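You operate a simulated robot arm through the tools that you are given. There is no shell and no other tool.

You are at the controls of a simulated robot arm. One attempt, no reset.

## Task
The maroon trainer won't start. Find what is wrong and get it running.
Fine: look at the black clamp, the fuel tap and the four coil plugs; push a plug on only with the ignition off; leave the rest alone.

Only the result counts: the job must be done as asked and must still hold three seconds after the hand-in. Knocking over, shifting, dropping, spilling or breaking anything else fails it.

## Robot
A 7-joint arm with a two-finger parallel gripper, fixed in place. Base frame: the origin is at the foot of the arm, x ahead of it, y to its left, z up. Lengths are in mm, angles in degrees, forces in N, time in s.
Its first joint turns from -166.0 to 166.0 degrees. Payload 4.4 kg.
The tool frame sits at the grasp point between the pads (the TCP): z along the fingers, y along the line on which they close. The tips reach 23 mm beyond it. Largest opening 94 mm; finger width 38, thickness 10; the body of the gripper, 54 by 96 mm, starts 39 mm behind the TCP.
Orientation is that of the tool frame in the base frame, as a unit quaternion [w, x, y, z]. With the fingers straight down and closing along the base's y, the tool's x points along the base's -x, its y along +y and its z along -z.

## Interface
- The arm moves only by the tool move_arm. Its argument "deltas" is a list of rows, each an object (a shift or turn left out is 0, a gripper value left out holds the last) with "claw": the closure in counts, from 0 (fully open) to 255 (shut); "linear": the shift along the tool's x, y, z in units of 300 mm (1.0 is 300 mm), a list of three; "delta_rot": the turn, a rotation vector about the tool's x, y, z in units of 120 degrees (1.0 is 120 degrees), a list of three. In form: [{"claw": claw, "linear": [tx, ty, tz], "delta_rot": [ax, ay, az]}, ...]. A call has 1 to 20 rows; each row is the pose to reach, as a shift and turn from the pose commanded when the call began, along the tool's axes at that moment. A call with a number of a shift or a turn outside -1 to 1 is refused whole. A row lasts 0.2 s, in which the tool goes at most 50 mm and 8.6 degrees; a call with a longer step from one row to the next is refused whole, and so is a gripper value outside its range. Where a pose cannot be reached the arm comes as near as it can. A force on the tool above 40 N (or 10 N above the force at the start of the call, whichever is more), or a blocked arm, ends the call early, and 0.2 s more pass. Each finger travels about 72 mm/s and halts on what it meets, pressing with about 44 N; the grip force reading is that of the motor and also rises with nothing between the fingers. The clock runs only during rows and for 0.2 s after the last one: add rows that repeat a pose to give the fingers time. The reply holds the time, the measured pose of the TCP, the force on the tool along the base axes, the opening and the grip force, in the units named above and with some noise, with the torque about the TCP (base axes, N m) and any sound that the robot's microphone picked up.
- Cameras (640 x 400 px; columns grow to the right, rows downward): "scene" is fixed at [50.1, 499.9, 1575.2]; the picture's right is [-0.33, -0.94, 0.00], its down [-0.64, 0.22, -0.73] and it looks along [0.69, -0.24, -0.68] (base axes); focal length 290 px, centre (320, 200). "wrist" rides on the gripper at [86, 16, -74] in the tool frame; the picture's right is [-0.18, 0.98, 0.00], its down [-0.58, -0.11, -0.81] and it looks along [-0.79, -0.15, 0.59] (tool axes); focal length 243 px, centre (320, 200). There is no depth. A picture from a camera that has moved, and an enlarged one, comes with that camera's place and axes in the base frame and with its lens.
- capture(camera): a new picture of that camera. It takes no simulated time.
- close_up(camera, box): a new picture of the part [left, top, right, bottom] of that camera's present view, enlarged. It takes no simulated time.
- finish_job(): hands the job in; it is judged then, once.

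Nothing tells you positions but the pictures and the camera data. Unless the task says otherwise, let go and move clear before handing in.

The tools are called as name(argument=value, ...) on one line, values as JSON. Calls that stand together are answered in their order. move_arm: Moves the arm, as the interface text tells. Its arguments: {"type":"object","properties":{"deltas":{"type":"array"}},"required":["deltas"]} The other tools are called the same way: capture (camera) takes a picture; close_up (camera, box) takes an enlarged picture of a part of a camera's view; finish_job () hands the job in.

At the start:

```text
t: 0.0
tool_pos: [737.1, 84.7, 1160.1]
tcp_rot: [-0.001, 0.0, 1.0, 0.0]
contact_force: [0.4, 0.1, 0.6]
moment: [-0.01, 0.0, -0.01]
width: 93.8
gripper_force: 0.0
```

scene: 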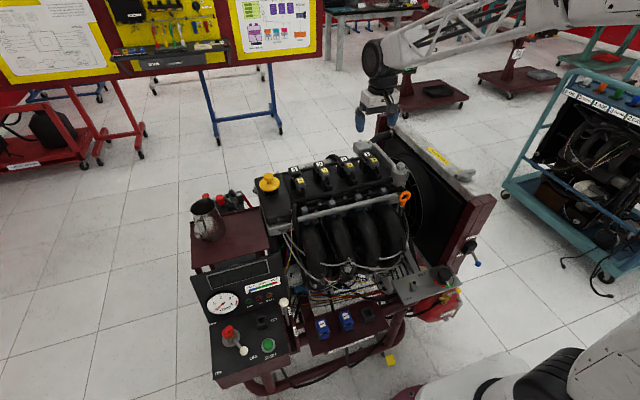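
wrist: 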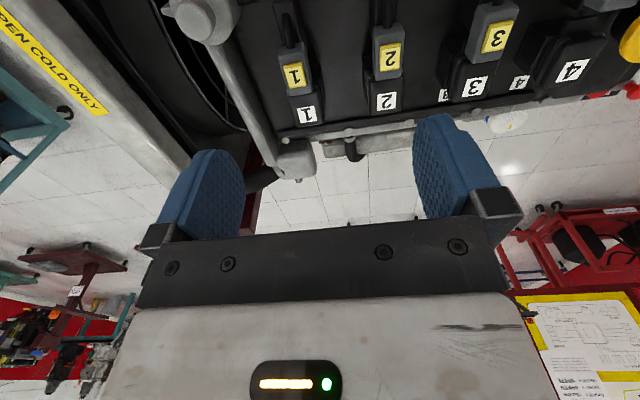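

I see a maroon engine trainer with four numbered coil plugs, a black clamp on the battery, and a panel with a key, buttons and a gauge. I'll zoom in on each part before moving anything.

close_up(camera="scene", box=[240, 130, 420, 243])

close_up(camera="scene", box=[190, 260, 310, 400])

close_up(camera="scene", box=[180, 170, 300, 245])

close_up(camera="scene", box=[370, 180, 500, 320])

close_up(camera="wrist", box=[240, 0, 640, 170])

close_up(camera="scene", box=[270, 270, 410, 370])

```text
3.54 times, centred on (330, 186) of scene
camera zoom: at [50.1, 499.9, 1575.2], right [-0.33, -0.94, 0.0], down [-0.64, 0.22, -0.73], along [0.69, -0.24, -0.68], focal length 1026 px, centre (285, 248)
```

zoom: 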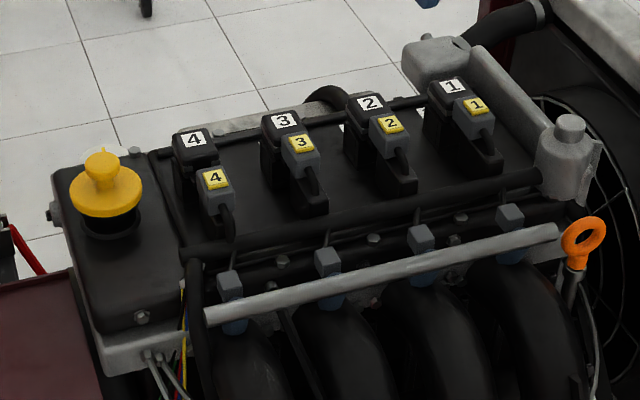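

```text
2.86 times, centred on (250, 330) of scene
camera zoom: at [50.1, 499.9, 1575.2], right [-0.33, -0.94, 0.0], down [-0.64, 0.22, -0.73], along [0.69, -0.24, -0.68], focal length 828 px, centre (520, -171)
```

zoom: 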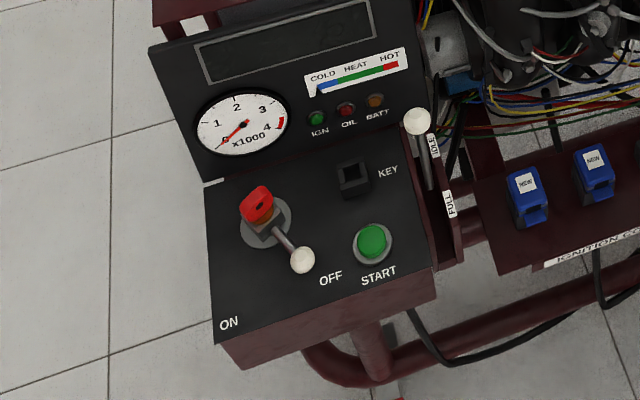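

```text
5.33 times, centred on (240, 208) of scene
camera zoom: at [50.1, 499.9, 1575.2], right [-0.33, -0.94, 0.0], down [-0.64, 0.22, -0.73], along [0.69, -0.24, -0.68], focal length 1546 px, centre (747, 160)
```

zoom: 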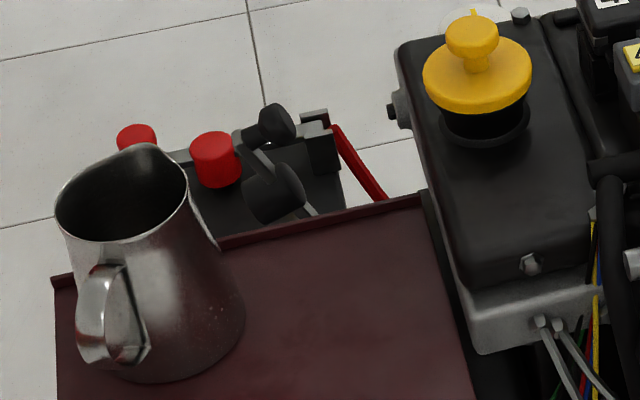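

```text
2.86 times, centred on (435, 250) of scene
camera zoom: at [50.1, 499.9, 1575.2], right [-0.33, -0.94, 0.0], down [-0.64, 0.22, -0.73], along [0.69, -0.24, -0.68], focal length 828 px, centre (-9, 57)
```

zoom: 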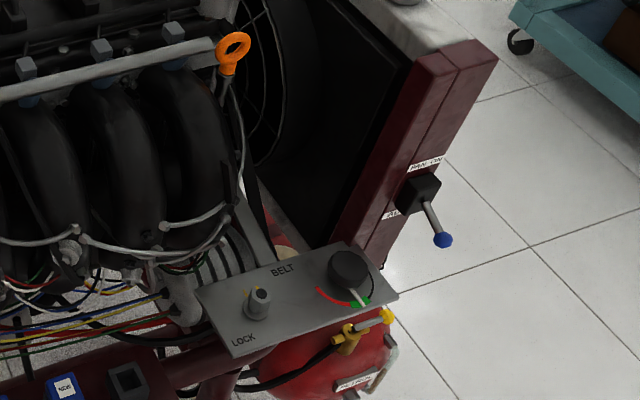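

```text
1.60 times, centred on (440, 85) of wrist
camera zoom: at [652.2, 100.9, 1234.8], right [0.18, 0.98, 0.0], down [0.58, -0.11, 0.81], along [0.79, -0.15, -0.59], focal length 388 px, centre (128, 384)
```

zoom: 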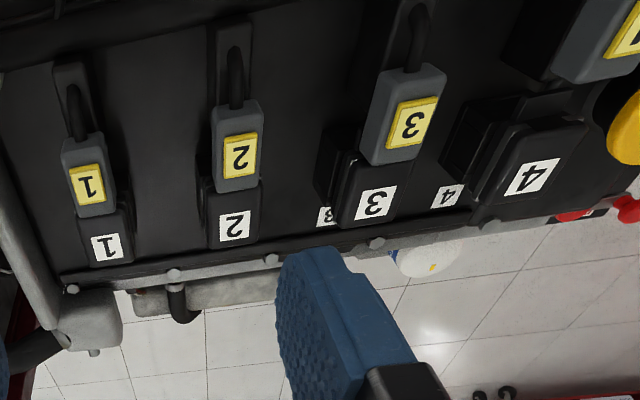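

```text
4.00 times, centred on (340, 320) of scene
camera zoom: at [50.1, 499.9, 1575.2], right [-0.33, -0.94, 0.0], down [-0.64, 0.22, -0.73], along [0.69, -0.24, -0.68], focal length 1159 px, centre (240, -280)
```

zoom: 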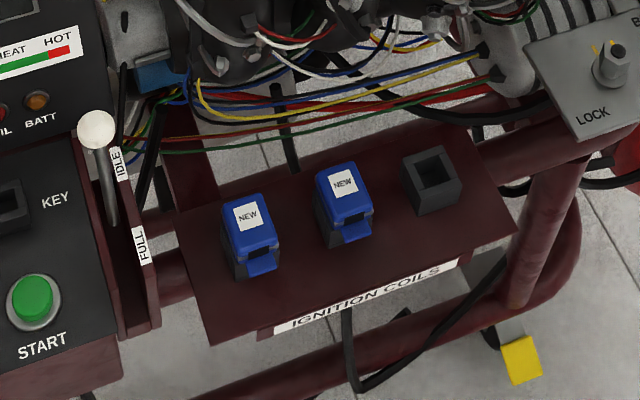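

Plug 4 looks further out of its coil than plugs 1 to 3, and the ignition lever seems to point at OFF. I'll take tighter close-ups of the plugs, battery, lever and fuel tap before moving.

close_up(camera="wrist", box=[480, 0, 640, 100])

close_up(camera="wrist", box=[260, 0, 540, 140])

close_up(camera="scene", box=[205, 180, 265, 218])

close_up(camera="scene", box=[400, 250, 480, 330])

close_up(camera="scene", box=[210, 310, 290, 380])

close_up(camera="scene", box=[280, 145, 390, 205])

```text
4.00 times, centred on (560, 50) of wrist
camera zoom: at [652.2, 100.9, 1234.8], right [0.18, 0.98, 0.0], down [0.58, -0.11, 0.81], along [0.79, -0.15, -0.59], focal length 970 px, centre (-640, 800)
```

zoom: 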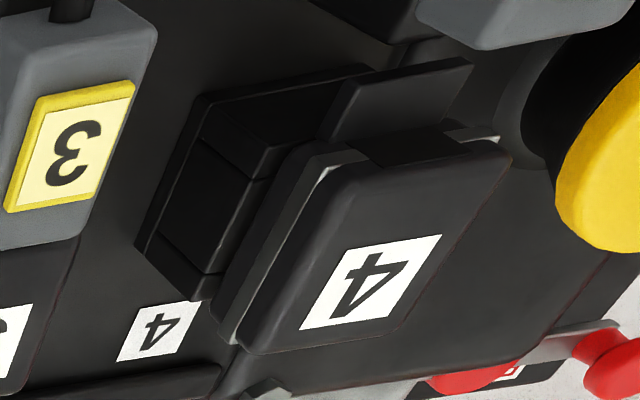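

```text
2.29 times, centred on (400, 70) of wrist
camera zoom: at [652.2, 100.9, 1234.8], right [0.18, 0.98, 0.0], down [0.58, -0.11, 0.81], along [0.79, -0.15, -0.59], focal length 555 px, centre (137, 497)
```

zoom: 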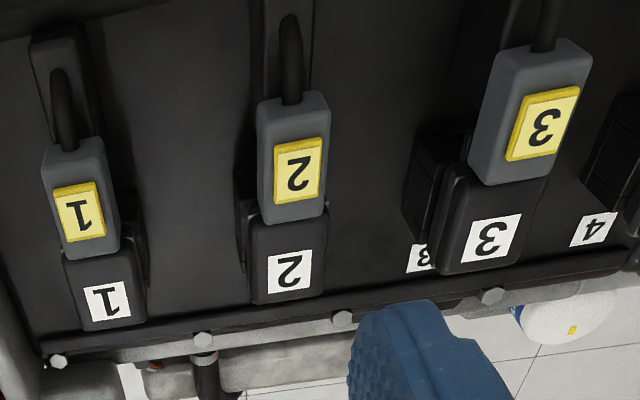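

```text
10.53 times, centred on (235, 199) of scene
camera zoom: at [50.1, 499.9, 1575.2], right [-0.33, -0.94, 0.0], down [-0.64, 0.22, -0.73], along [0.69, -0.24, -0.68], focal length 3051 px, centre (1215, 210)
```

zoom: 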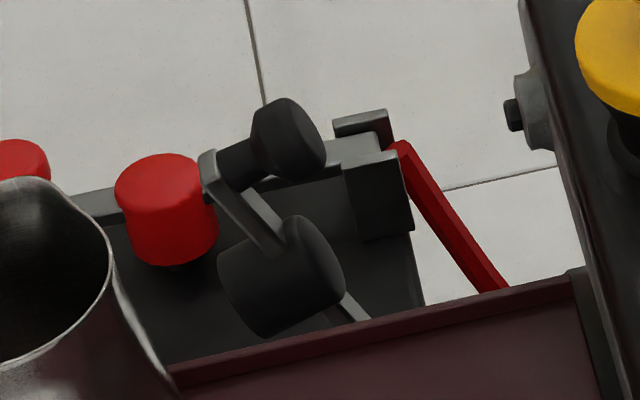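

```text
5.00 times, centred on (440, 290) of scene
camera zoom: at [50.1, 499.9, 1575.2], right [-0.33, -0.94, 0.0], down [-0.64, 0.22, -0.73], along [0.69, -0.24, -0.68], focal length 1449 px, centre (-280, -250)
```

zoom: 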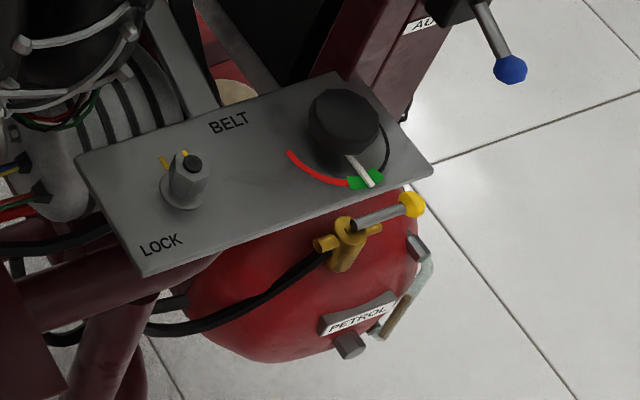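

```text
5.71 times, centred on (250, 345) of scene
camera zoom: at [50.1, 499.9, 1575.2], right [-0.33, -0.94, 0.0], down [-0.64, 0.22, -0.73], along [0.69, -0.24, -0.68], focal length 1656 px, centre (720, -629)
```

zoom: 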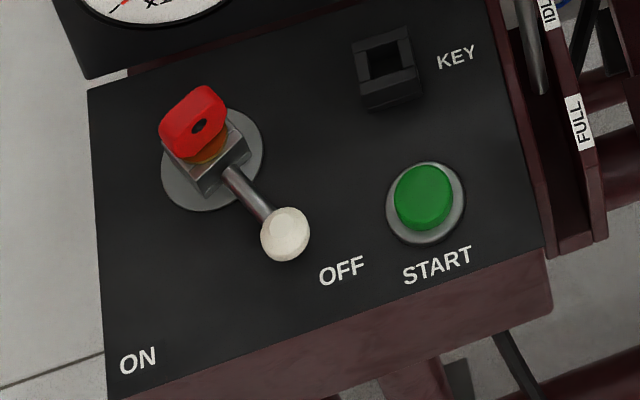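

```text
5.82 times, centred on (335, 175) of scene
camera zoom: at [50.1, 499.9, 1575.2], right [-0.33, -0.94, 0.0], down [-0.64, 0.22, -0.73], along [0.69, -0.24, -0.68], focal length 1686 px, centre (233, 346)
```

zoom: 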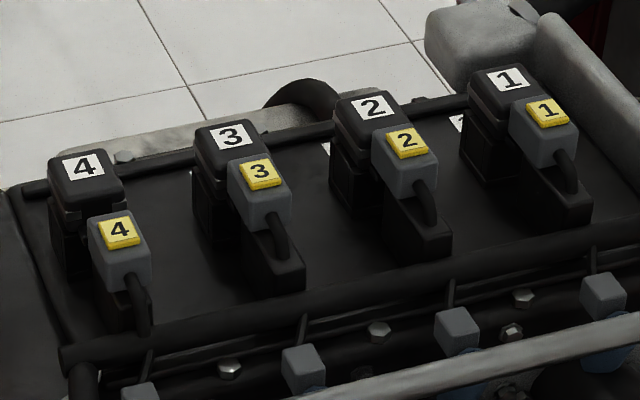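

Plug 4 is visibly off its coil. The fuel tap's handle lies in line with its pipe, so it looks open. I'll move the wrist camera, well above everything, over toward the battery to check the black clamp.

move_arm(deltas=[{"claw": 0, "linear": [0.015, 0.11, 0], "delta_rot": [0, 0, -0.031]}, {"linear": [0.03, 0.22, 0], "delta_rot": [0, 0, -0.062]}, {"linear": [0.045, 0.33, 0], "delta_rot": [0, 0, -0.093]}, {"linear": [0.06, 0.44, 0], "delta_rot": [0, 0, -0.125]}, {"linear": [0.075, 0.55, 0], "delta_rot": [0, 0, -0.156]}, {"linear": [0.09, 0.66, 0], "delta_rot": [0, 0, -0.187]}, {"linear": [0.105, 0.77, 0], "delta_rot": [0, 0, -0.218]}, {"linear": [0.123, 0.883, 0], "delta_rot": [0, 0, -0.25]}, {"linear": [0.123, 0.883, 0], "delta_rot": [0, 0, -0.25]}])

capture(camera="wrist")

capture(camera="scene")

```text
t: 2.0
tool_pos: [701.0, 350.1, 1159.0]
tcp_rot: [0.0, -0.259, 0.966, 0.0]
contact_force: [0.5, -0.6, 0.6]
moment: [0.02, -0.01, -0.02]
width: 93.9
gripper_force: 0.0
```

```text
taken
camera wrist: at [618.7, 320.9, 1235.0], right [-0.33, 0.94, 0.0], down [0.56, 0.2, 0.81], along [0.76, 0.27, -0.59], focal length 243 px, centre (320, 200)
```

wrist: 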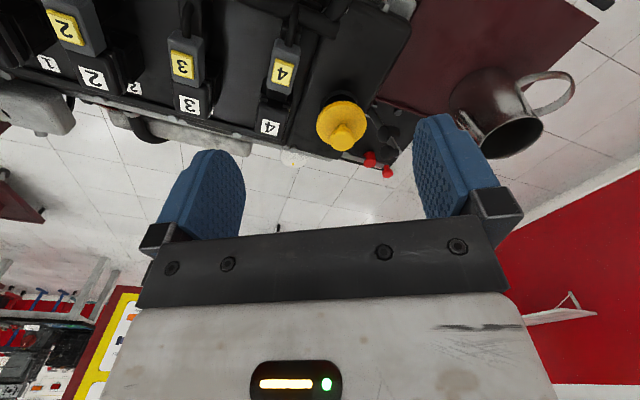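

```text
taken
```

scene: 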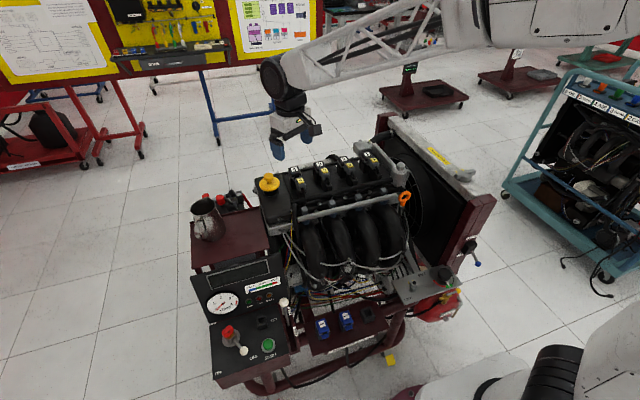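

close_up(camera="wrist", box=[330, 80, 450, 190])

close_up(camera="wrist", box=[150, 0, 350, 150])

close_up(camera="wrist", box=[225, 20, 325, 145])

```text
3.64 times, centred on (390, 135) of wrist
camera zoom: at [618.7, 320.9, 1235.0], right [-0.33, 0.94, 0.0], down [0.56, 0.2, 0.81], along [0.76, 0.27, -0.59], focal length 882 px, centre (66, 436)
```

zoom: 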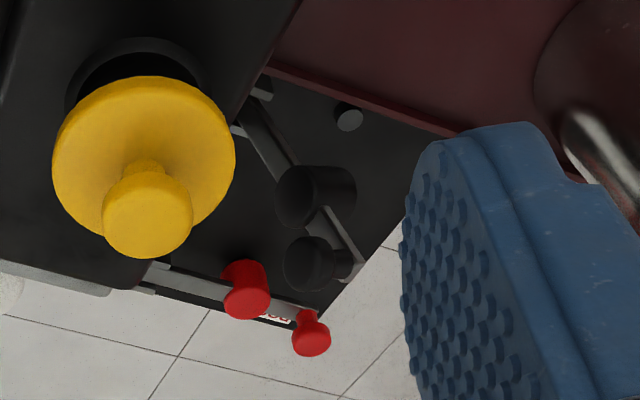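

```text
2.67 times, centred on (250, 75) of wrist
camera zoom: at [618.7, 320.9, 1235.0], right [-0.33, 0.94, 0.0], down [0.56, 0.2, 0.81], along [0.76, 0.27, -0.59], focal length 647 px, centre (507, 533)
```

zoom: 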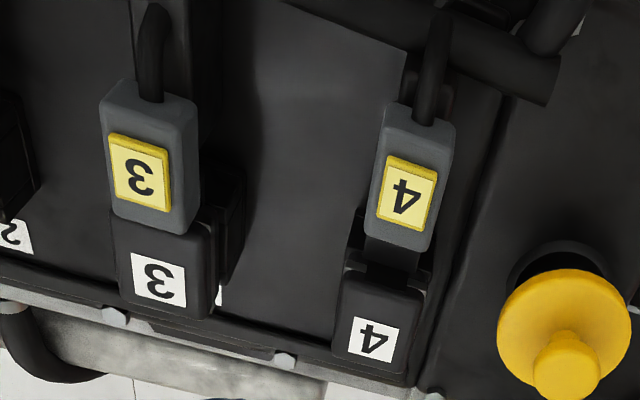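

```text
3.20 times, centred on (275, 82) of wrist
camera zoom: at [618.7, 320.9, 1235.0], right [-0.33, 0.94, 0.0], down [0.56, 0.2, 0.81], along [0.76, 0.27, -0.59], focal length 776 px, centre (464, 576)
```

zoom: 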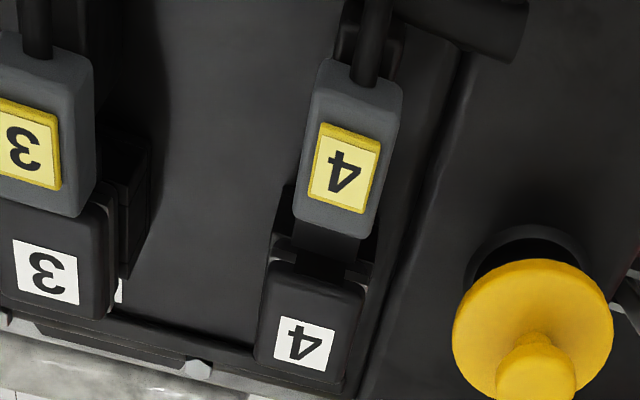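

The battery shows a red clamp, a black clamp with two black knobs, and what could be a bare post beside them. I'll bring the camera closer and keep the tool high above the engine.

move_arm(deltas=[{"linear": [-0.1, 0.039, 0.033]}, {"linear": [-0.2, 0.078, 0.066]}, {"linear": [-0.3, 0.117, 0.1]}, {"linear": [-0.398, 0.155, 0.133]}, {"linear": [-0.398, 0.155, 0.133]}])

capture(camera="wrist")

close_up(camera="wrist", box=[310, 0, 470, 110])

```text
t: 3.2
tool_pos: [780.5, 449.1, 1118.7]
tcp_rot: [0.0, -0.259, 0.966, 0.0]
contact_force: [0.8, -0.2, 0.7]
moment: [0.03, 0.0, -0.06]
width: 94.1
gripper_force: 0.1
```

```text
taken
camera wrist: at [698.7, 420.3, 1194.7], right [-0.33, 0.94, 0.0], down [0.56, 0.2, 0.81], along [0.76, 0.27, -0.59], focal length 243 px, centre (320, 200)
```

wrist: 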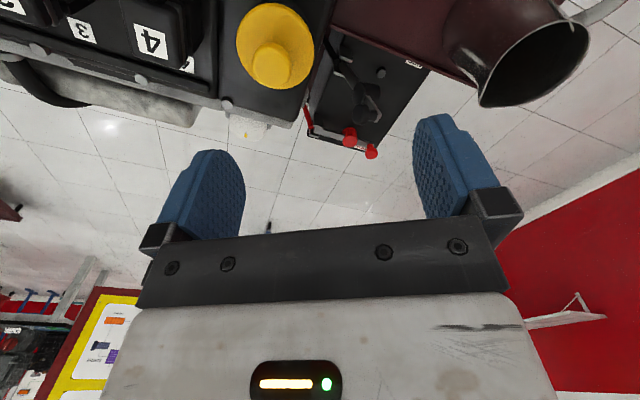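

```text
3.64 times, centred on (390, 55) of wrist
camera zoom: at [698.7, 420.3, 1194.7], right [-0.33, 0.94, 0.0], down [0.56, 0.2, 0.81], along [0.76, 0.27, -0.59], focal length 882 px, centre (66, 727)
```

zoom: 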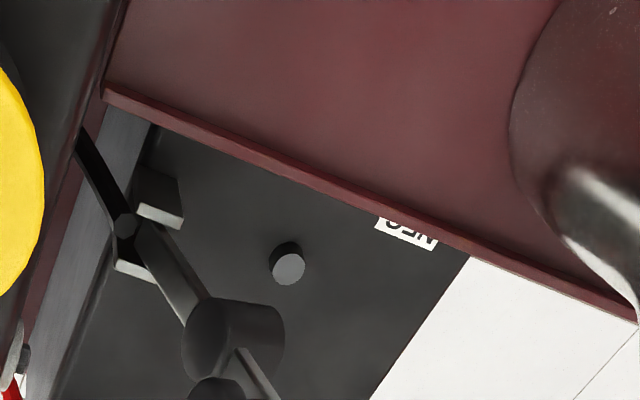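

The bare post carries a NEG label, so the black clamp is swung up off the battery's negative post. Plug 4 is also off, making at least two faults. I'll zoom in from this viewpoint to get the clamp's geometry.

close_up(camera="wrist", box=[300, 30, 420, 165])

close_up(camera="wrist", box=[325, 40, 405, 130])

close_up(camera="wrist", box=[420, 0, 640, 130])

close_up(camera="scene", box=[210, 180, 250, 210])

close_up(camera="scene", box=[425, 275, 465, 305])

```text
2.96 times, centred on (360, 98) of wrist
camera zoom: at [698.7, 420.3, 1194.7], right [-0.33, 0.94, 0.0], down [0.56, 0.2, 0.81], along [0.76, 0.27, -0.59], focal length 719 px, centre (202, 504)
```

zoom: 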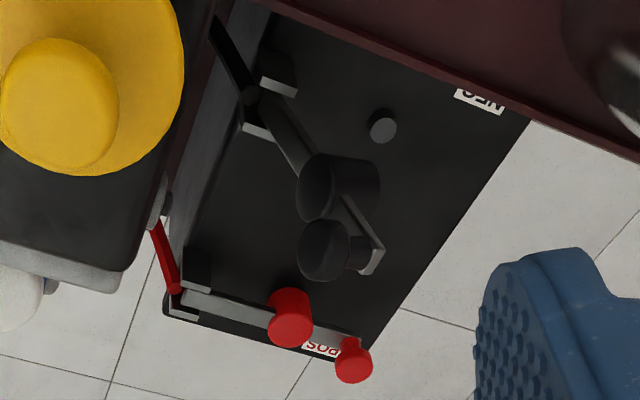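

```text
4.44 times, centred on (365, 85) of wrist
camera zoom: at [698.7, 420.3, 1194.7], right [-0.33, 0.94, 0.0], down [0.56, 0.2, 0.81], along [0.76, 0.27, -0.59], focal length 1078 px, centre (120, 711)
```

zoom: 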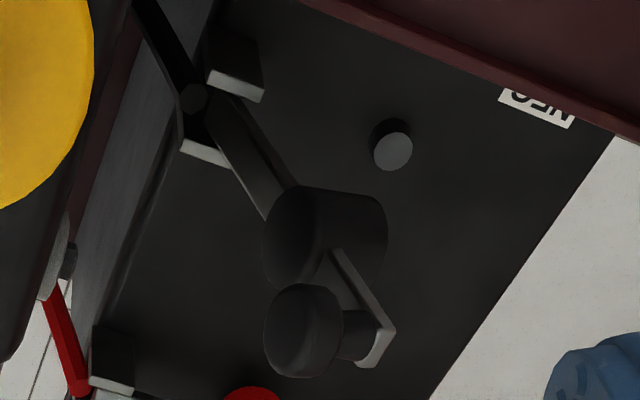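

```text
2.91 times, centred on (530, 65) of wrist
camera zoom: at [698.7, 420.3, 1194.7], right [-0.33, 0.94, 0.0], down [0.56, 0.2, 0.81], along [0.76, 0.27, -0.59], focal length 706 px, centre (-291, 593)
```

zoom: 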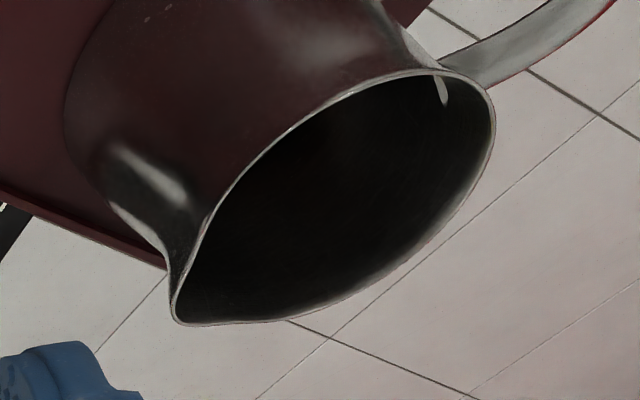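

```text
13.33 times, centred on (230, 195) of scene
camera zoom: at [50.1, 499.9, 1575.2], right [-0.33, -0.94, 0.0], down [-0.64, 0.22, -0.73], along [0.69, -0.24, -0.68], focal length 3864 px, centre (1520, 267)
```

zoom: 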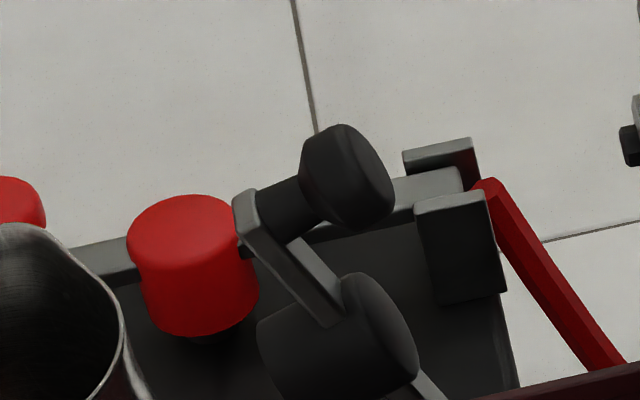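

```text
13.33 times, centred on (445, 290) of scene
camera zoom: at [50.1, 499.9, 1575.2], right [-0.33, -0.94, 0.0], down [-0.64, 0.22, -0.73], along [0.69, -0.24, -0.68], focal length 3864 px, centre (-1347, -1000)
```

zoom: 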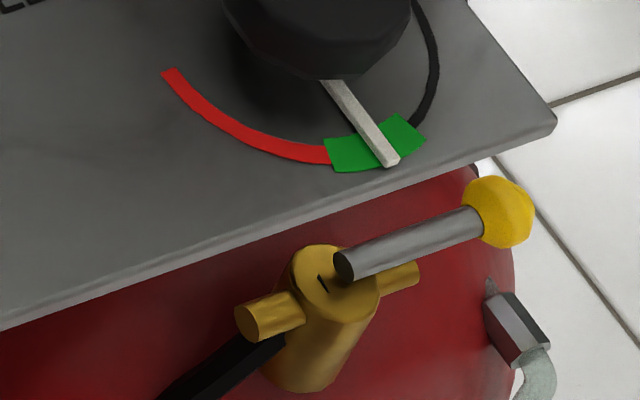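

The fuel tap is open, since its handle is parallel to its stubs. The black clamp is hinged and raised about 60° above the NEG post. I'll check the gripper's shape and the surroundings before working in there.

close_up(camera="scene", box=[190, 60, 330, 220])

capture(camera="scene")

```text
2.50 times, centred on (260, 140) of scene
camera zoom: at [50.1, 499.9, 1575.2], right [-0.33, -0.94, 0.0], down [-0.64, 0.22, -0.73], along [0.69, -0.24, -0.68], focal length 725 px, centre (470, 350)
```

zoom: 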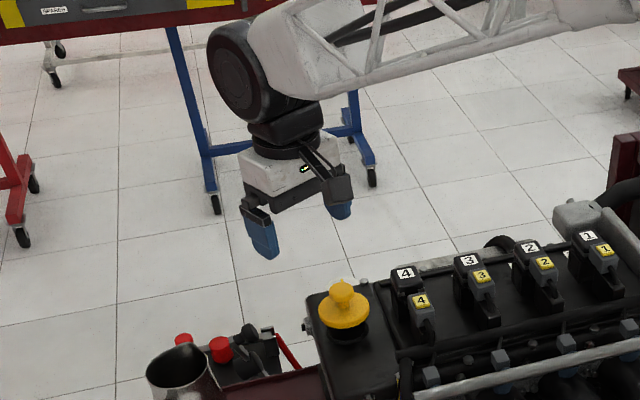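

```text
taken
```

scene: 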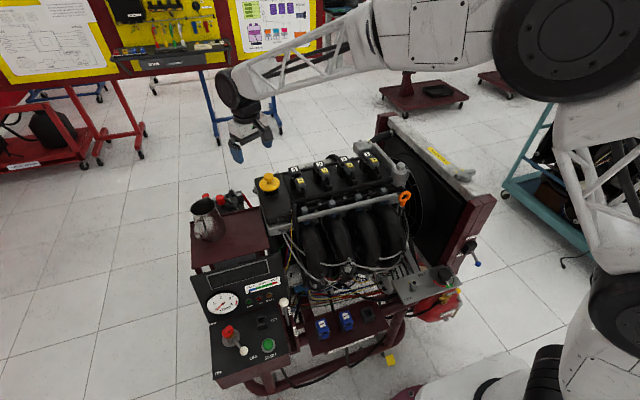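

The clamp's hinge works out at about (871, 513, 768), its knob at about (871, 542, 897), and the NEG post at (871, 600, 744). The jug is at about (735, 620) with its rim near z=985. I'll close the gripper, turn the tool so the wrist camera sits on the engine side away from the jug, and move high over the clamp.

move_arm(deltas=[{"claw": 255, "linear": [-0.044, 0.001, 0.0], "delta_rot": [0, 0, -0.0625]}, {"linear": [-0.088, 0.003, 0.0], "delta_rot": [0, 0, -0.125]}, {"linear": [-0.132, 0.004, 0.0], "delta_rot": [0, 0, -0.1875]}, {"linear": [-0.176, 0.005, 0.0], "delta_rot": [0, 0, -0.25]}, {"linear": [-0.22, 0.007, 0.03], "delta_rot": [0, 0, -0.3125]}, {"linear": [-0.264, 0.008, 0.06], "delta_rot": [0, 0, -0.375]}, {"linear": [-0.31, 0.01, 0.09], "delta_rot": [0, 0, -0.4375]}, {"linear": [-0.355, 0.011, 0.13], "delta_rot": [0, 0, -0.5]}, {"linear": [-0.355, 0.011, 0.13], "delta_rot": [0, 0, -0.5]}])

capture(camera="wrist")

capture(camera="scene")

close_up(camera="scene", box=[180, 60, 320, 240])

```text
t: 5.2
tool_pos: [871.0, 506.1, 1080.8]
tcp_rot: [0.0, 0.708, -0.706, 0.0]
contact_force: [0.1, 0.5, 0.8]
moment: [0.02, -0.01, -0.02]
width: 0.0
gripper_force: 42.5
```

```text
taken
camera wrist: at [856.2, 418.9, 1155.8], right [-0.98, 0.18, 0.0], down [0.11, 0.58, 0.81], along [0.15, 0.79, -0.59], focal length 243 px, centre (320, 200)
```

wrist: 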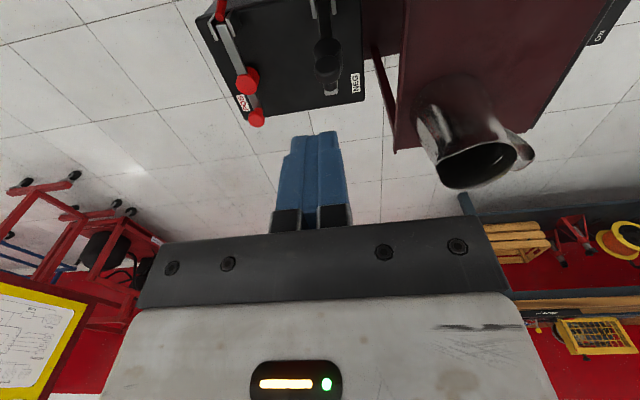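

```text
taken
```

scene: 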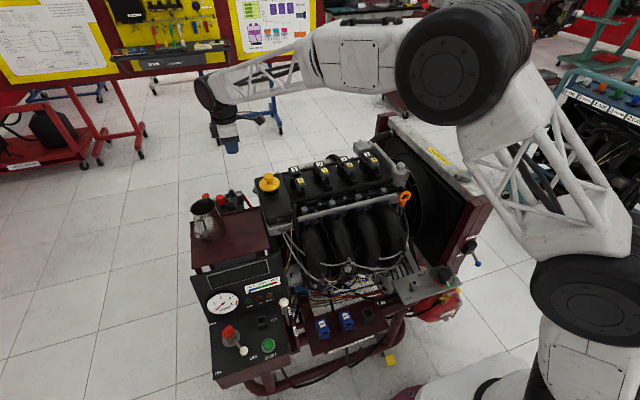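

```text
2.22 times, centred on (250, 150) of scene
camera zoom: at [50.1, 499.9, 1575.2], right [-0.33, -0.94, 0.0], down [-0.64, 0.22, -0.73], along [0.69, -0.24, -0.68], focal length 644 px, centre (476, 311)
```

zoom: 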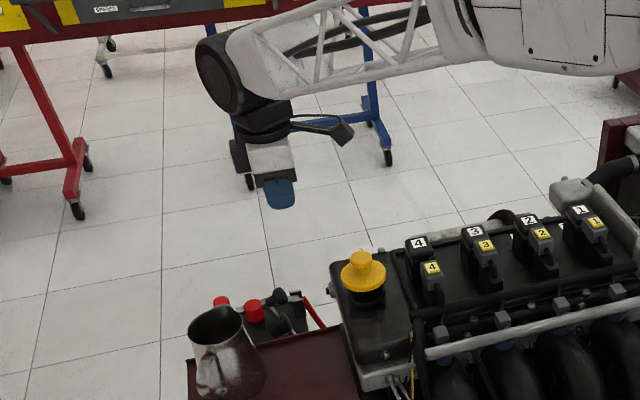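

The wrist camera is a physical box on a bracket, so I'll allow for it. From here I'll zoom in on the clamp and the jug.

close_up(camera="wrist", box=[190, 0, 390, 130])

close_up(camera="wrist", box=[380, 50, 560, 200])

close_up(camera="wrist", box=[290, 0, 370, 110])

```text
3.08 times, centred on (290, 65) of wrist
camera zoom: at [856.2, 418.9, 1155.8], right [-0.98, 0.18, 0.0], down [0.11, 0.58, 0.81], along [0.15, 0.79, -0.59], focal length 746 px, centre (412, 615)
```

zoom: 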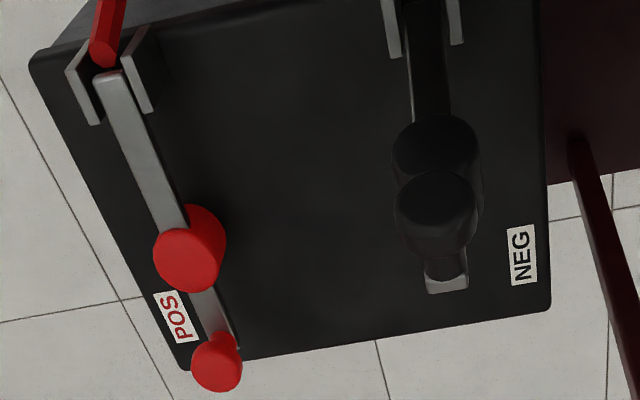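

```text
2.67 times, centred on (470, 125) of wrist
camera zoom: at [856.2, 418.9, 1155.8], right [-0.98, 0.18, 0.0], down [0.11, 0.58, 0.81], along [0.15, 0.79, -0.59], focal length 647 px, centre (-80, 400)
```

zoom: 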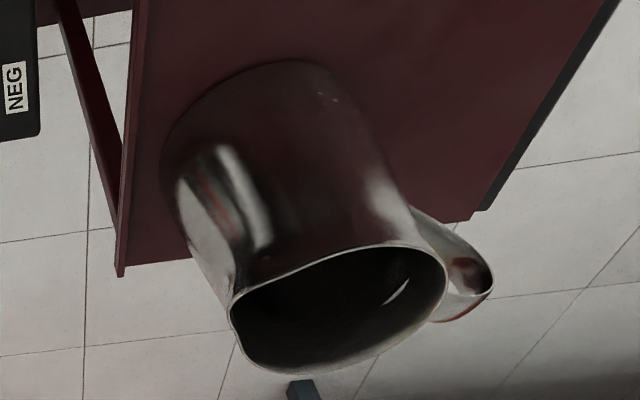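

```text
3.64 times, centred on (330, 55) of wrist
camera zoom: at [856.2, 418.9, 1155.8], right [-0.98, 0.18, 0.0], down [0.11, 0.58, 0.81], along [0.15, 0.79, -0.59], focal length 882 px, centre (284, 727)
```

zoom: 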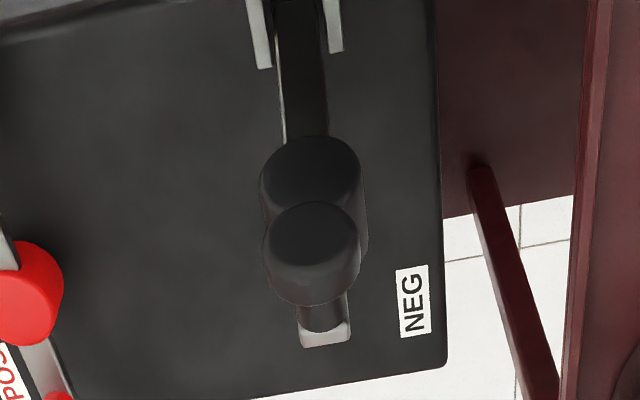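

The view confirms it: the red clamp lies closed and the black one stands up, with a 28 mm knob. I'll turn a little further so the camera box clears the oil cap, then lower the closed fingers on the engine side of the knob and stop above it to check.

move_arm(deltas=[{"linear": [0.01, 0, 0.08], "delta_rot": [0, 0, -0.04]}, {"linear": [0.01, 0, 0.16], "delta_rot": [0, 0, -0.08]}, {"linear": [0.01, 0, 0.24], "delta_rot": [0, 0, -0.125]}, {"linear": [0.01, 0, 0.32], "delta_rot": [0, 0, -0.125]}, {"linear": [0.01, 0, 0.4], "delta_rot": [0, 0, -0.125]}, {"linear": [0.01, 0, 0.4], "delta_rot": [0, 0, -0.125]}])

capture(camera="wrist")

close_up(camera="scene", box=[180, 100, 300, 220])

close_up(camera="wrist", box=[240, 0, 400, 230])

```text
t: 6.6
tool_pos: [871.8, 503.0, 960.8]
tcp_rot: [0.0, 0.793, -0.609, 0.0]
contact_force: [-0.1, -0.2, -0.1]
moment: [-0.03, 0.01, 0.01]
width: 0.1
gripper_force: 42.6
```

```text
taken
camera wrist: at [880.0, 415.2, 1035.7], right [-1.0, -0.08, 0.0], down [-0.05, 0.59, 0.81], along [-0.06, 0.8, -0.59], focal length 243 px, centre (320, 200)
```

wrist: 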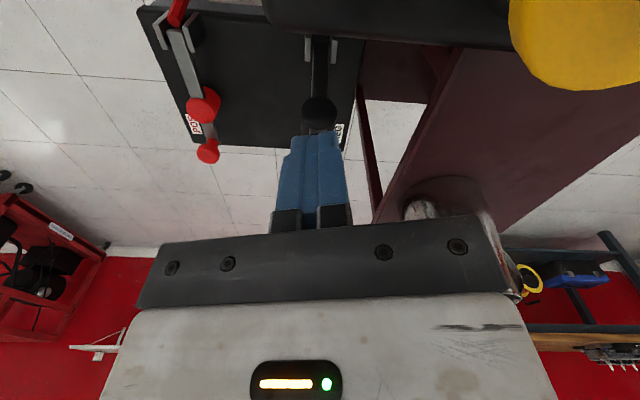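

```text
3.33 times, centred on (240, 160) of scene
camera zoom: at [50.1, 499.9, 1575.2], right [-0.33, -0.94, 0.0], down [-0.64, 0.22, -0.73], along [0.69, -0.24, -0.68], focal length 966 px, centre (587, 333)
```

zoom: 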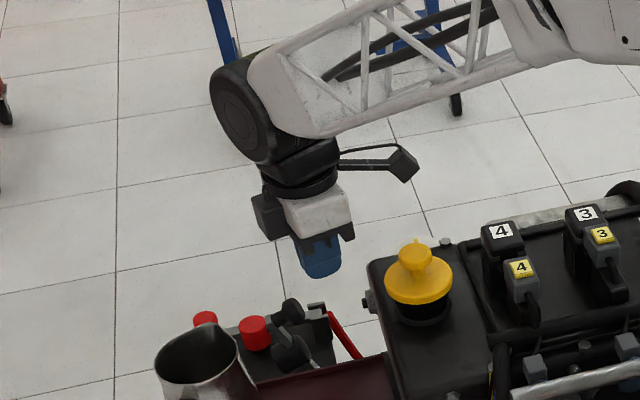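

```text
1.74 times, centred on (320, 115) of wrist
camera zoom: at [880.0, 415.2, 1035.7], right [-1.0, -0.08, 0.0], down [-0.05, 0.59, 0.81], along [-0.06, 0.8, -0.59], focal length 422 px, centre (320, 348)
```

zoom: 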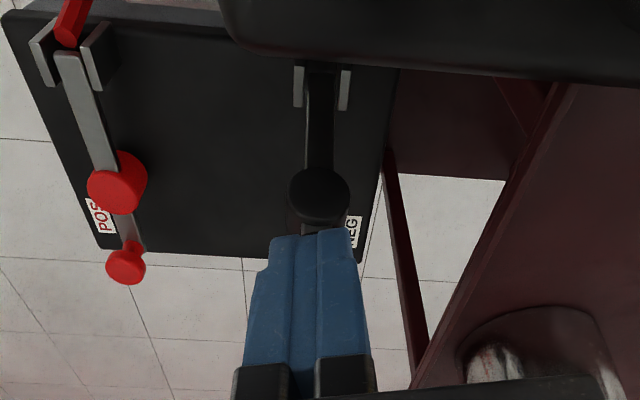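

The fingers are just on the engine side of the knob. I'll lower them until the tips are alongside it.

move_arm(deltas=[{"linear": [0, 0, 0.04]}, {"linear": [0, 0, 0.08]}, {"linear": [0, 0, 0.12]}, {"linear": [0, 0, 0.157]}, {"linear": [0, 0, 0.157]}])

close_up(camera="scene", box=[190, 150, 270, 220])

close_up(camera="wrist", box=[240, 0, 400, 230])

```text
t: 7.8
tool_pos: [871.7, 502.6, 914.0]
tcp_rot: [0.0, 0.794, -0.608, -0.001]
contact_force: [0.0, -0.4, 0.2]
moment: [-0.01, 0.05, 0.03]
width: 0.0
gripper_force: 42.4
```

```text
5.71 times, centred on (230, 185) of scene
camera zoom: at [50.1, 499.9, 1575.2], right [-0.33, -0.94, 0.0], down [-0.64, 0.22, -0.73], along [0.69, -0.24, -0.68], focal length 1656 px, centre (834, 286)
```

zoom: 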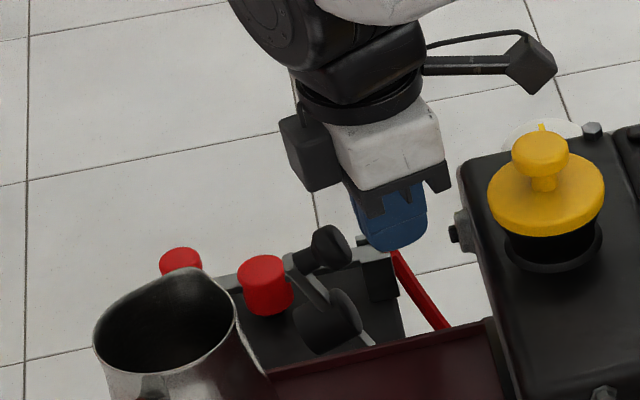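

```text
1.74 times, centred on (320, 115) of wrist
camera zoom: at [879.4, 415.0, 988.8], right [-1.0, -0.08, 0.0], down [-0.05, 0.59, 0.81], along [-0.06, 0.8, -0.59], focal length 422 px, centre (320, 348)
```

zoom: 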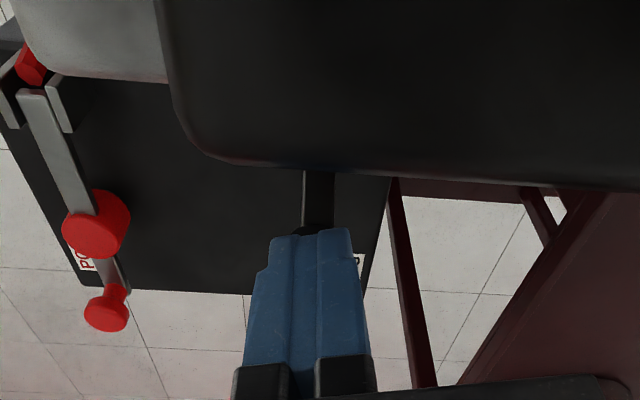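

The tips are beside the knob with nothing touching. I'll now push the clamp over toward +y along its arc, slowly at first, watching the force.

move_arm(deltas=[{"linear": [-0.029, -0.0078, 0]}, {"linear": [-0.056, -0.015, 0.0033]}, {"linear": [-0.0805, -0.0216, 0.01]}, {"linear": [-0.1095, -0.0293, 0.02]}, {"linear": [-0.1365, -0.0366, 0.033]}])

close_up(camera="scene", box=[190, 150, 270, 220])

close_up(camera="wrist", box=[240, 0, 400, 230])

```text
t: 9.0
tool_pos: [871.4, 544.2, 903.9]
tcp_rot: [0.0, 0.793, -0.609, 0.001]
contact_force: [1.7, 0.8, 0.9]
moment: [-0.01, -0.01, -0.02]
width: 0.0
gripper_force: 42.4
```

```text
5.71 times, centred on (230, 185) of scene
camera zoom: at [50.1, 499.9, 1575.2], right [-0.33, -0.94, 0.0], down [-0.64, 0.22, -0.73], along [0.69, -0.24, -0.68], focal length 1656 px, centre (834, 286)
```

zoom: 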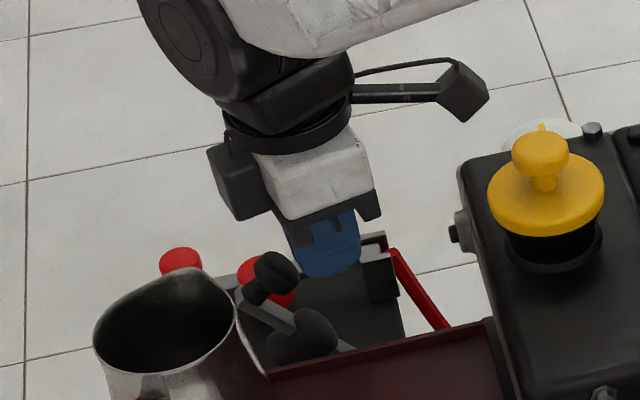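

```text
1.74 times, centred on (320, 115) of wrist
camera zoom: at [879.4, 457.5, 978.9], right [-1.0, -0.08, 0.0], down [-0.05, 0.59, 0.81], along [-0.06, 0.8, -0.59], focal length 422 px, centre (320, 348)
```

zoom: 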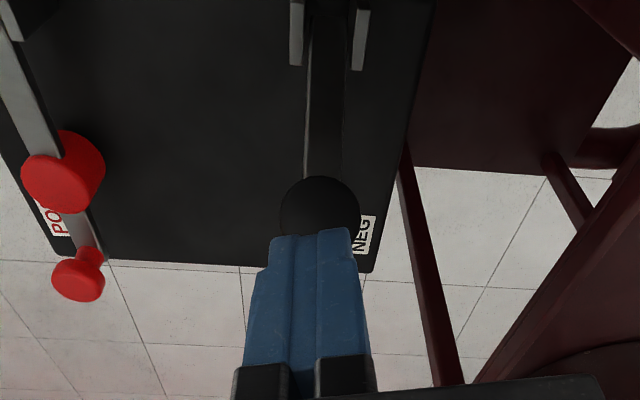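

The clamp swings over with only about 2 N. I'll carry on along the arc, stopping just above the closed position.

move_arm(deltas=[{"linear": [-0.0386, -0.0104, 0.02]}, {"linear": [-0.0741, -0.0198, 0.0433]}, {"linear": [-0.1063, -0.0285, 0.0733]}, {"linear": [-0.1352, -0.0362, 0.1033]}, {"linear": [-0.161, -0.0431, 0.1367]}, {"linear": [-0.1835, -0.0492, 0.1733]}, {"linear": [-0.2029, -0.0544, 0.2133]}])

close_up(camera="scene", box=[180, 150, 260, 220])

close_up(camera="wrist", box=[240, 0, 400, 230])

```text
t: 10.6
tool_pos: [872.2, 607.5, 840.7]
tcp_rot: [-0.001, 0.793, -0.609, 0.0]
contact_force: [0.6, -0.2, -0.2]
moment: [-0.01, 0.01, 0.04]
width: 0.0
gripper_force: 42.5
```

```text
5.71 times, centred on (220, 185) of scene
camera zoom: at [50.1, 499.9, 1575.2], right [-0.33, -0.94, 0.0], down [-0.64, 0.22, -0.73], along [0.69, -0.24, -0.68], focal length 1656 px, centre (891, 286)
```

zoom: 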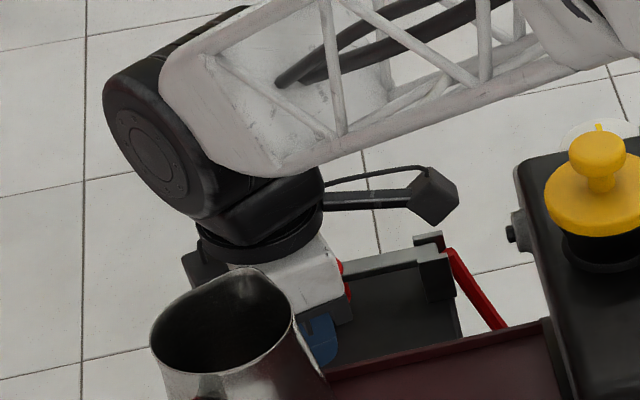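

```text
1.74 times, centred on (320, 115) of wrist
camera zoom: at [879.5, 520.4, 914.8], right [-1.0, -0.08, 0.0], down [-0.05, 0.59, 0.81], along [-0.06, 0.8, -0.59], focal length 422 px, centre (320, 348)
```

zoom: 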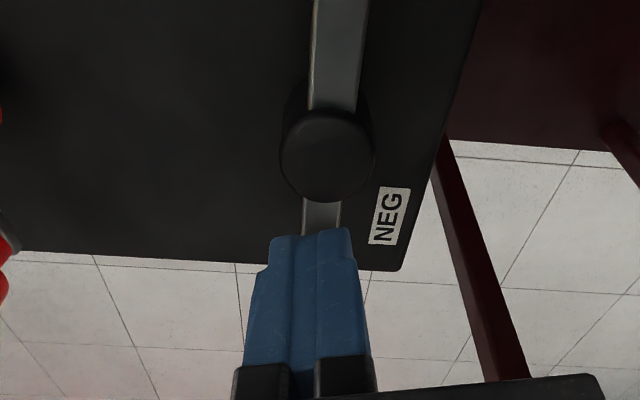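

The clamp is nearly down. I'll move over the knob and press down in small steps to seat it on the post.

move_arm(deltas=[{"linear": [-0.0258, -0.0069, 0.0067]}, {"linear": [-0.0515, -0.0138, 0.0167]}, {"linear": [-0.0708, -0.019, 0.03]}, {"linear": [-0.0708, -0.019, 0.0433]}, {"linear": [-0.0708, -0.019, 0.0567]}, {"linear": [-0.0708, -0.019, 0.07]}, {"linear": [-0.0708, -0.019, 0.0833]}])

close_up(camera="wrist", box=[240, 0, 400, 230])

close_up(camera="scene", box=[180, 150, 260, 220])

```text
t: 12.1
tool_pos: [872.6, 631.2, 824.5]
tcp_rot: [-0.004, 0.794, -0.608, 0.001]
contact_force: [0.7, -0.2, 8.2]
moment: [0.14, 0.03, 0.13]
width: 0.0
gripper_force: 42.9
stopped in row 7: the force on the tool passed its limit at 47 N (the readings are from after the stop); the commanded pose is now the measured one
```

```text
1.74 times, centred on (320, 115) of wrist
camera zoom: at [880.2, 543.8, 899.3], right [-1.0, -0.08, -0.01], down [-0.05, 0.59, 0.81], along [-0.06, 0.81, -0.59], focal length 422 px, centre (320, 348)
```

zoom: 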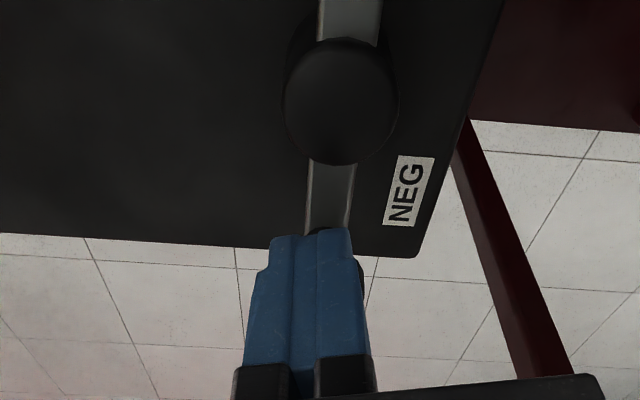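

```text
5.71 times, centred on (220, 185) of scene
camera zoom: at [50.1, 499.9, 1575.2], right [-0.33, -0.94, 0.0], down [-0.64, 0.22, -0.73], along [0.69, -0.24, -0.68], focal length 1656 px, centre (891, 286)
```

zoom: 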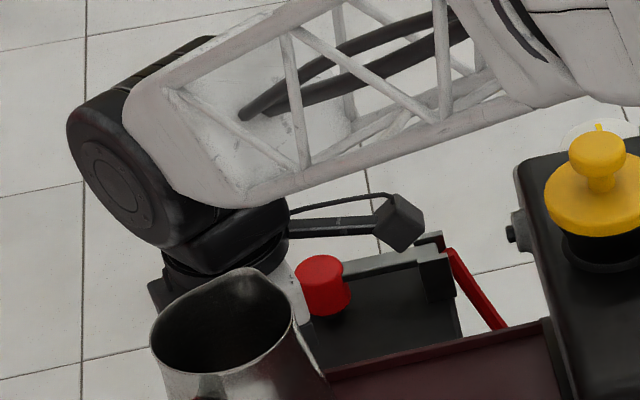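

The knob stopped at z≈801 under 47 N, about the same height as the red clamp's knob, so it looks seated. I'll lift straight up and compare the two clamps.

move_arm(deltas=[{"linear": [0, 0, -0.05]}, {"linear": [0, 0, -0.15]}, {"linear": [0, 0, -0.3]}, {"linear": [0, 0, -0.45]}, {"linear": [0.1, 0.02, -0.6]}, {"linear": [0.2, 0.05, -0.7]}, {"linear": [0.3, 0.08, -0.8]}, {"linear": [0.4, 0.107, -0.8]}, {"linear": [0.4, 0.107, -0.8]}])

capture(camera="wrist")

close_up(camera="scene", box=[190, 170, 270, 220])

close_up(camera="wrist", box=[190, 0, 410, 130])

```text
refused: row 5 steps farther than a row can; nothing moved
```

```text
taken
camera wrist: at [880.2, 543.8, 899.3], right [-1.0, -0.08, -0.01], down [-0.05, 0.59, 0.81], along [-0.06, 0.81, -0.59], focal length 243 px, centre (320, 200)
```

wrist: 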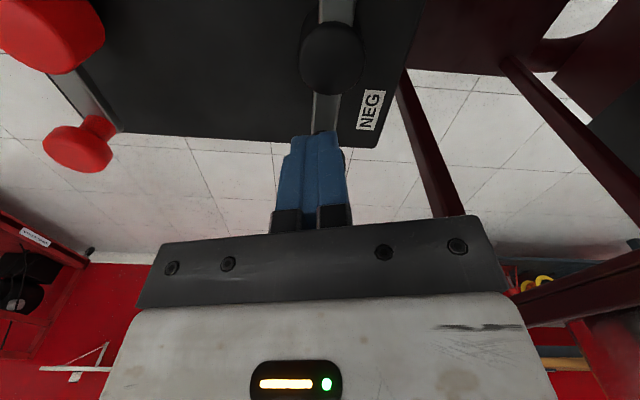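

```text
8.00 times, centred on (230, 195) of scene
camera zoom: at [50.1, 499.9, 1575.2], right [-0.33, -0.94, 0.0], down [-0.64, 0.22, -0.73], along [0.69, -0.24, -0.68], focal length 2319 px, centre (1040, 240)
```

zoom: 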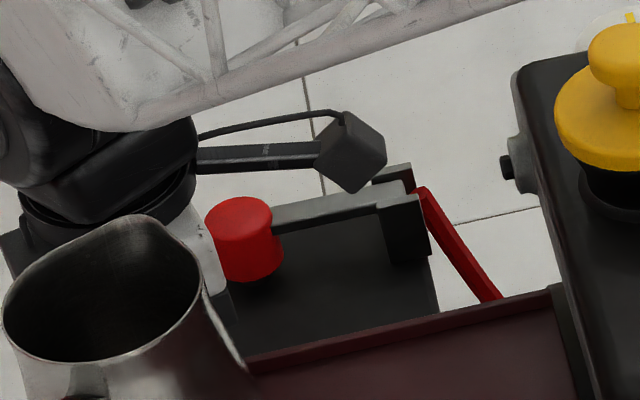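

```text
2.91 times, centred on (300, 65) of wrist
camera zoom: at [880.2, 543.8, 899.3], right [-1.0, -0.08, -0.01], down [-0.05, 0.59, 0.81], along [-0.06, 0.81, -0.59], focal length 706 px, centre (378, 593)
```

zoom: 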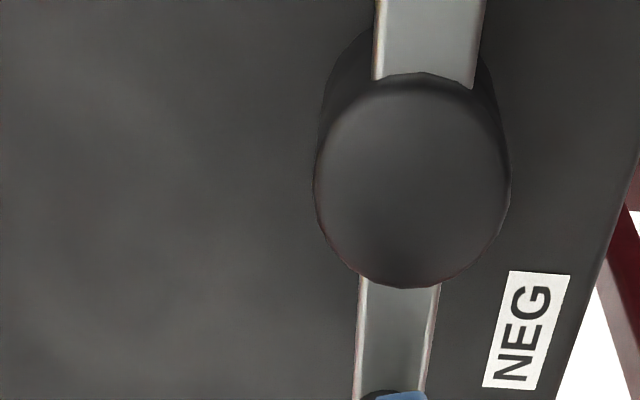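

One step of that lift was too long and the call was refused, so nothing moved. I'll redo it with shorter steps, straight up first and then back toward the engine.

move_arm(deltas=[{"linear": [0, 0, -0.05]}, {"linear": [0, 0, -0.15]}, {"linear": [0, 0, -0.28]}, {"linear": [0, 0, -0.41]}, {"linear": [0, 0, -0.54]}, {"linear": [0.05, 0.013, -0.66]}, {"linear": [0.15, 0.04, -0.74]}, {"linear": [0.25, 0.067, -0.8]}, {"linear": [0.35, 0.094, -0.85]}, {"linear": [0.43, 0.115, -0.87]}, {"linear": [0.43, 0.115, -0.87]}])

capture(camera="wrist")

close_up(camera="scene", box=[190, 170, 270, 220])

close_up(camera="wrist", box=[190, 0, 410, 130])

```text
t: 14.5
tool_pos: [872.8, 497.5, 1083.0]
tcp_rot: [-0.003, 0.793, -0.609, 0.001]
contact_force: [0.1, 0.0, -0.5]
moment: [0.0, 0.01, 0.02]
width: 0.3
gripper_force: 42.3
```

```text
taken
camera wrist: at [880.1, 409.3, 1157.7], right [-1.0, -0.08, -0.01], down [-0.05, 0.59, 0.81], along [-0.06, 0.81, -0.59], focal length 243 px, centre (320, 200)
```

wrist: 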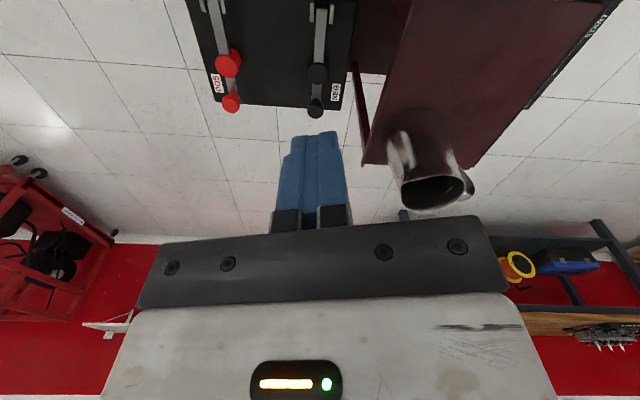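

```text
8.00 times, centred on (230, 195) of scene
camera zoom: at [50.1, 499.9, 1575.2], right [-0.33, -0.94, 0.0], down [-0.64, 0.22, -0.73], along [0.69, -0.24, -0.68], focal length 2319 px, centre (1040, 240)
```

zoom: 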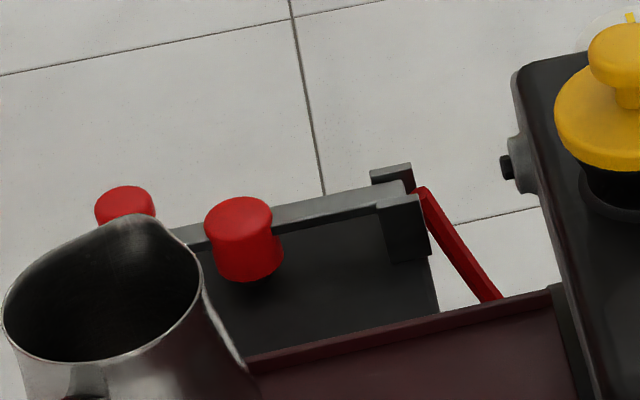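

```text
2.91 times, centred on (300, 65) of wrist
camera zoom: at [880.1, 409.3, 1157.7], right [-1.0, -0.08, -0.01], down [-0.05, 0.59, 0.81], along [-0.06, 0.81, -0.59], focal length 706 px, centre (378, 593)
```

zoom: 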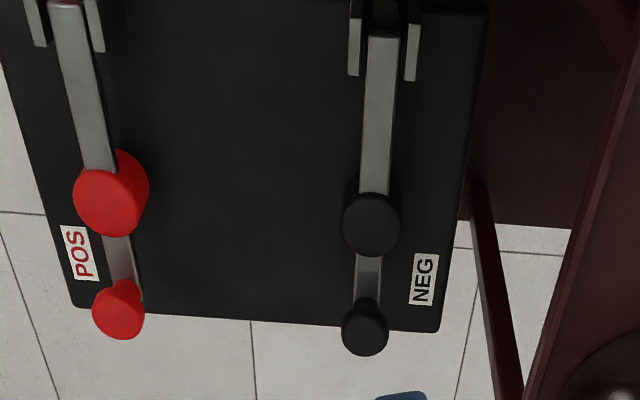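

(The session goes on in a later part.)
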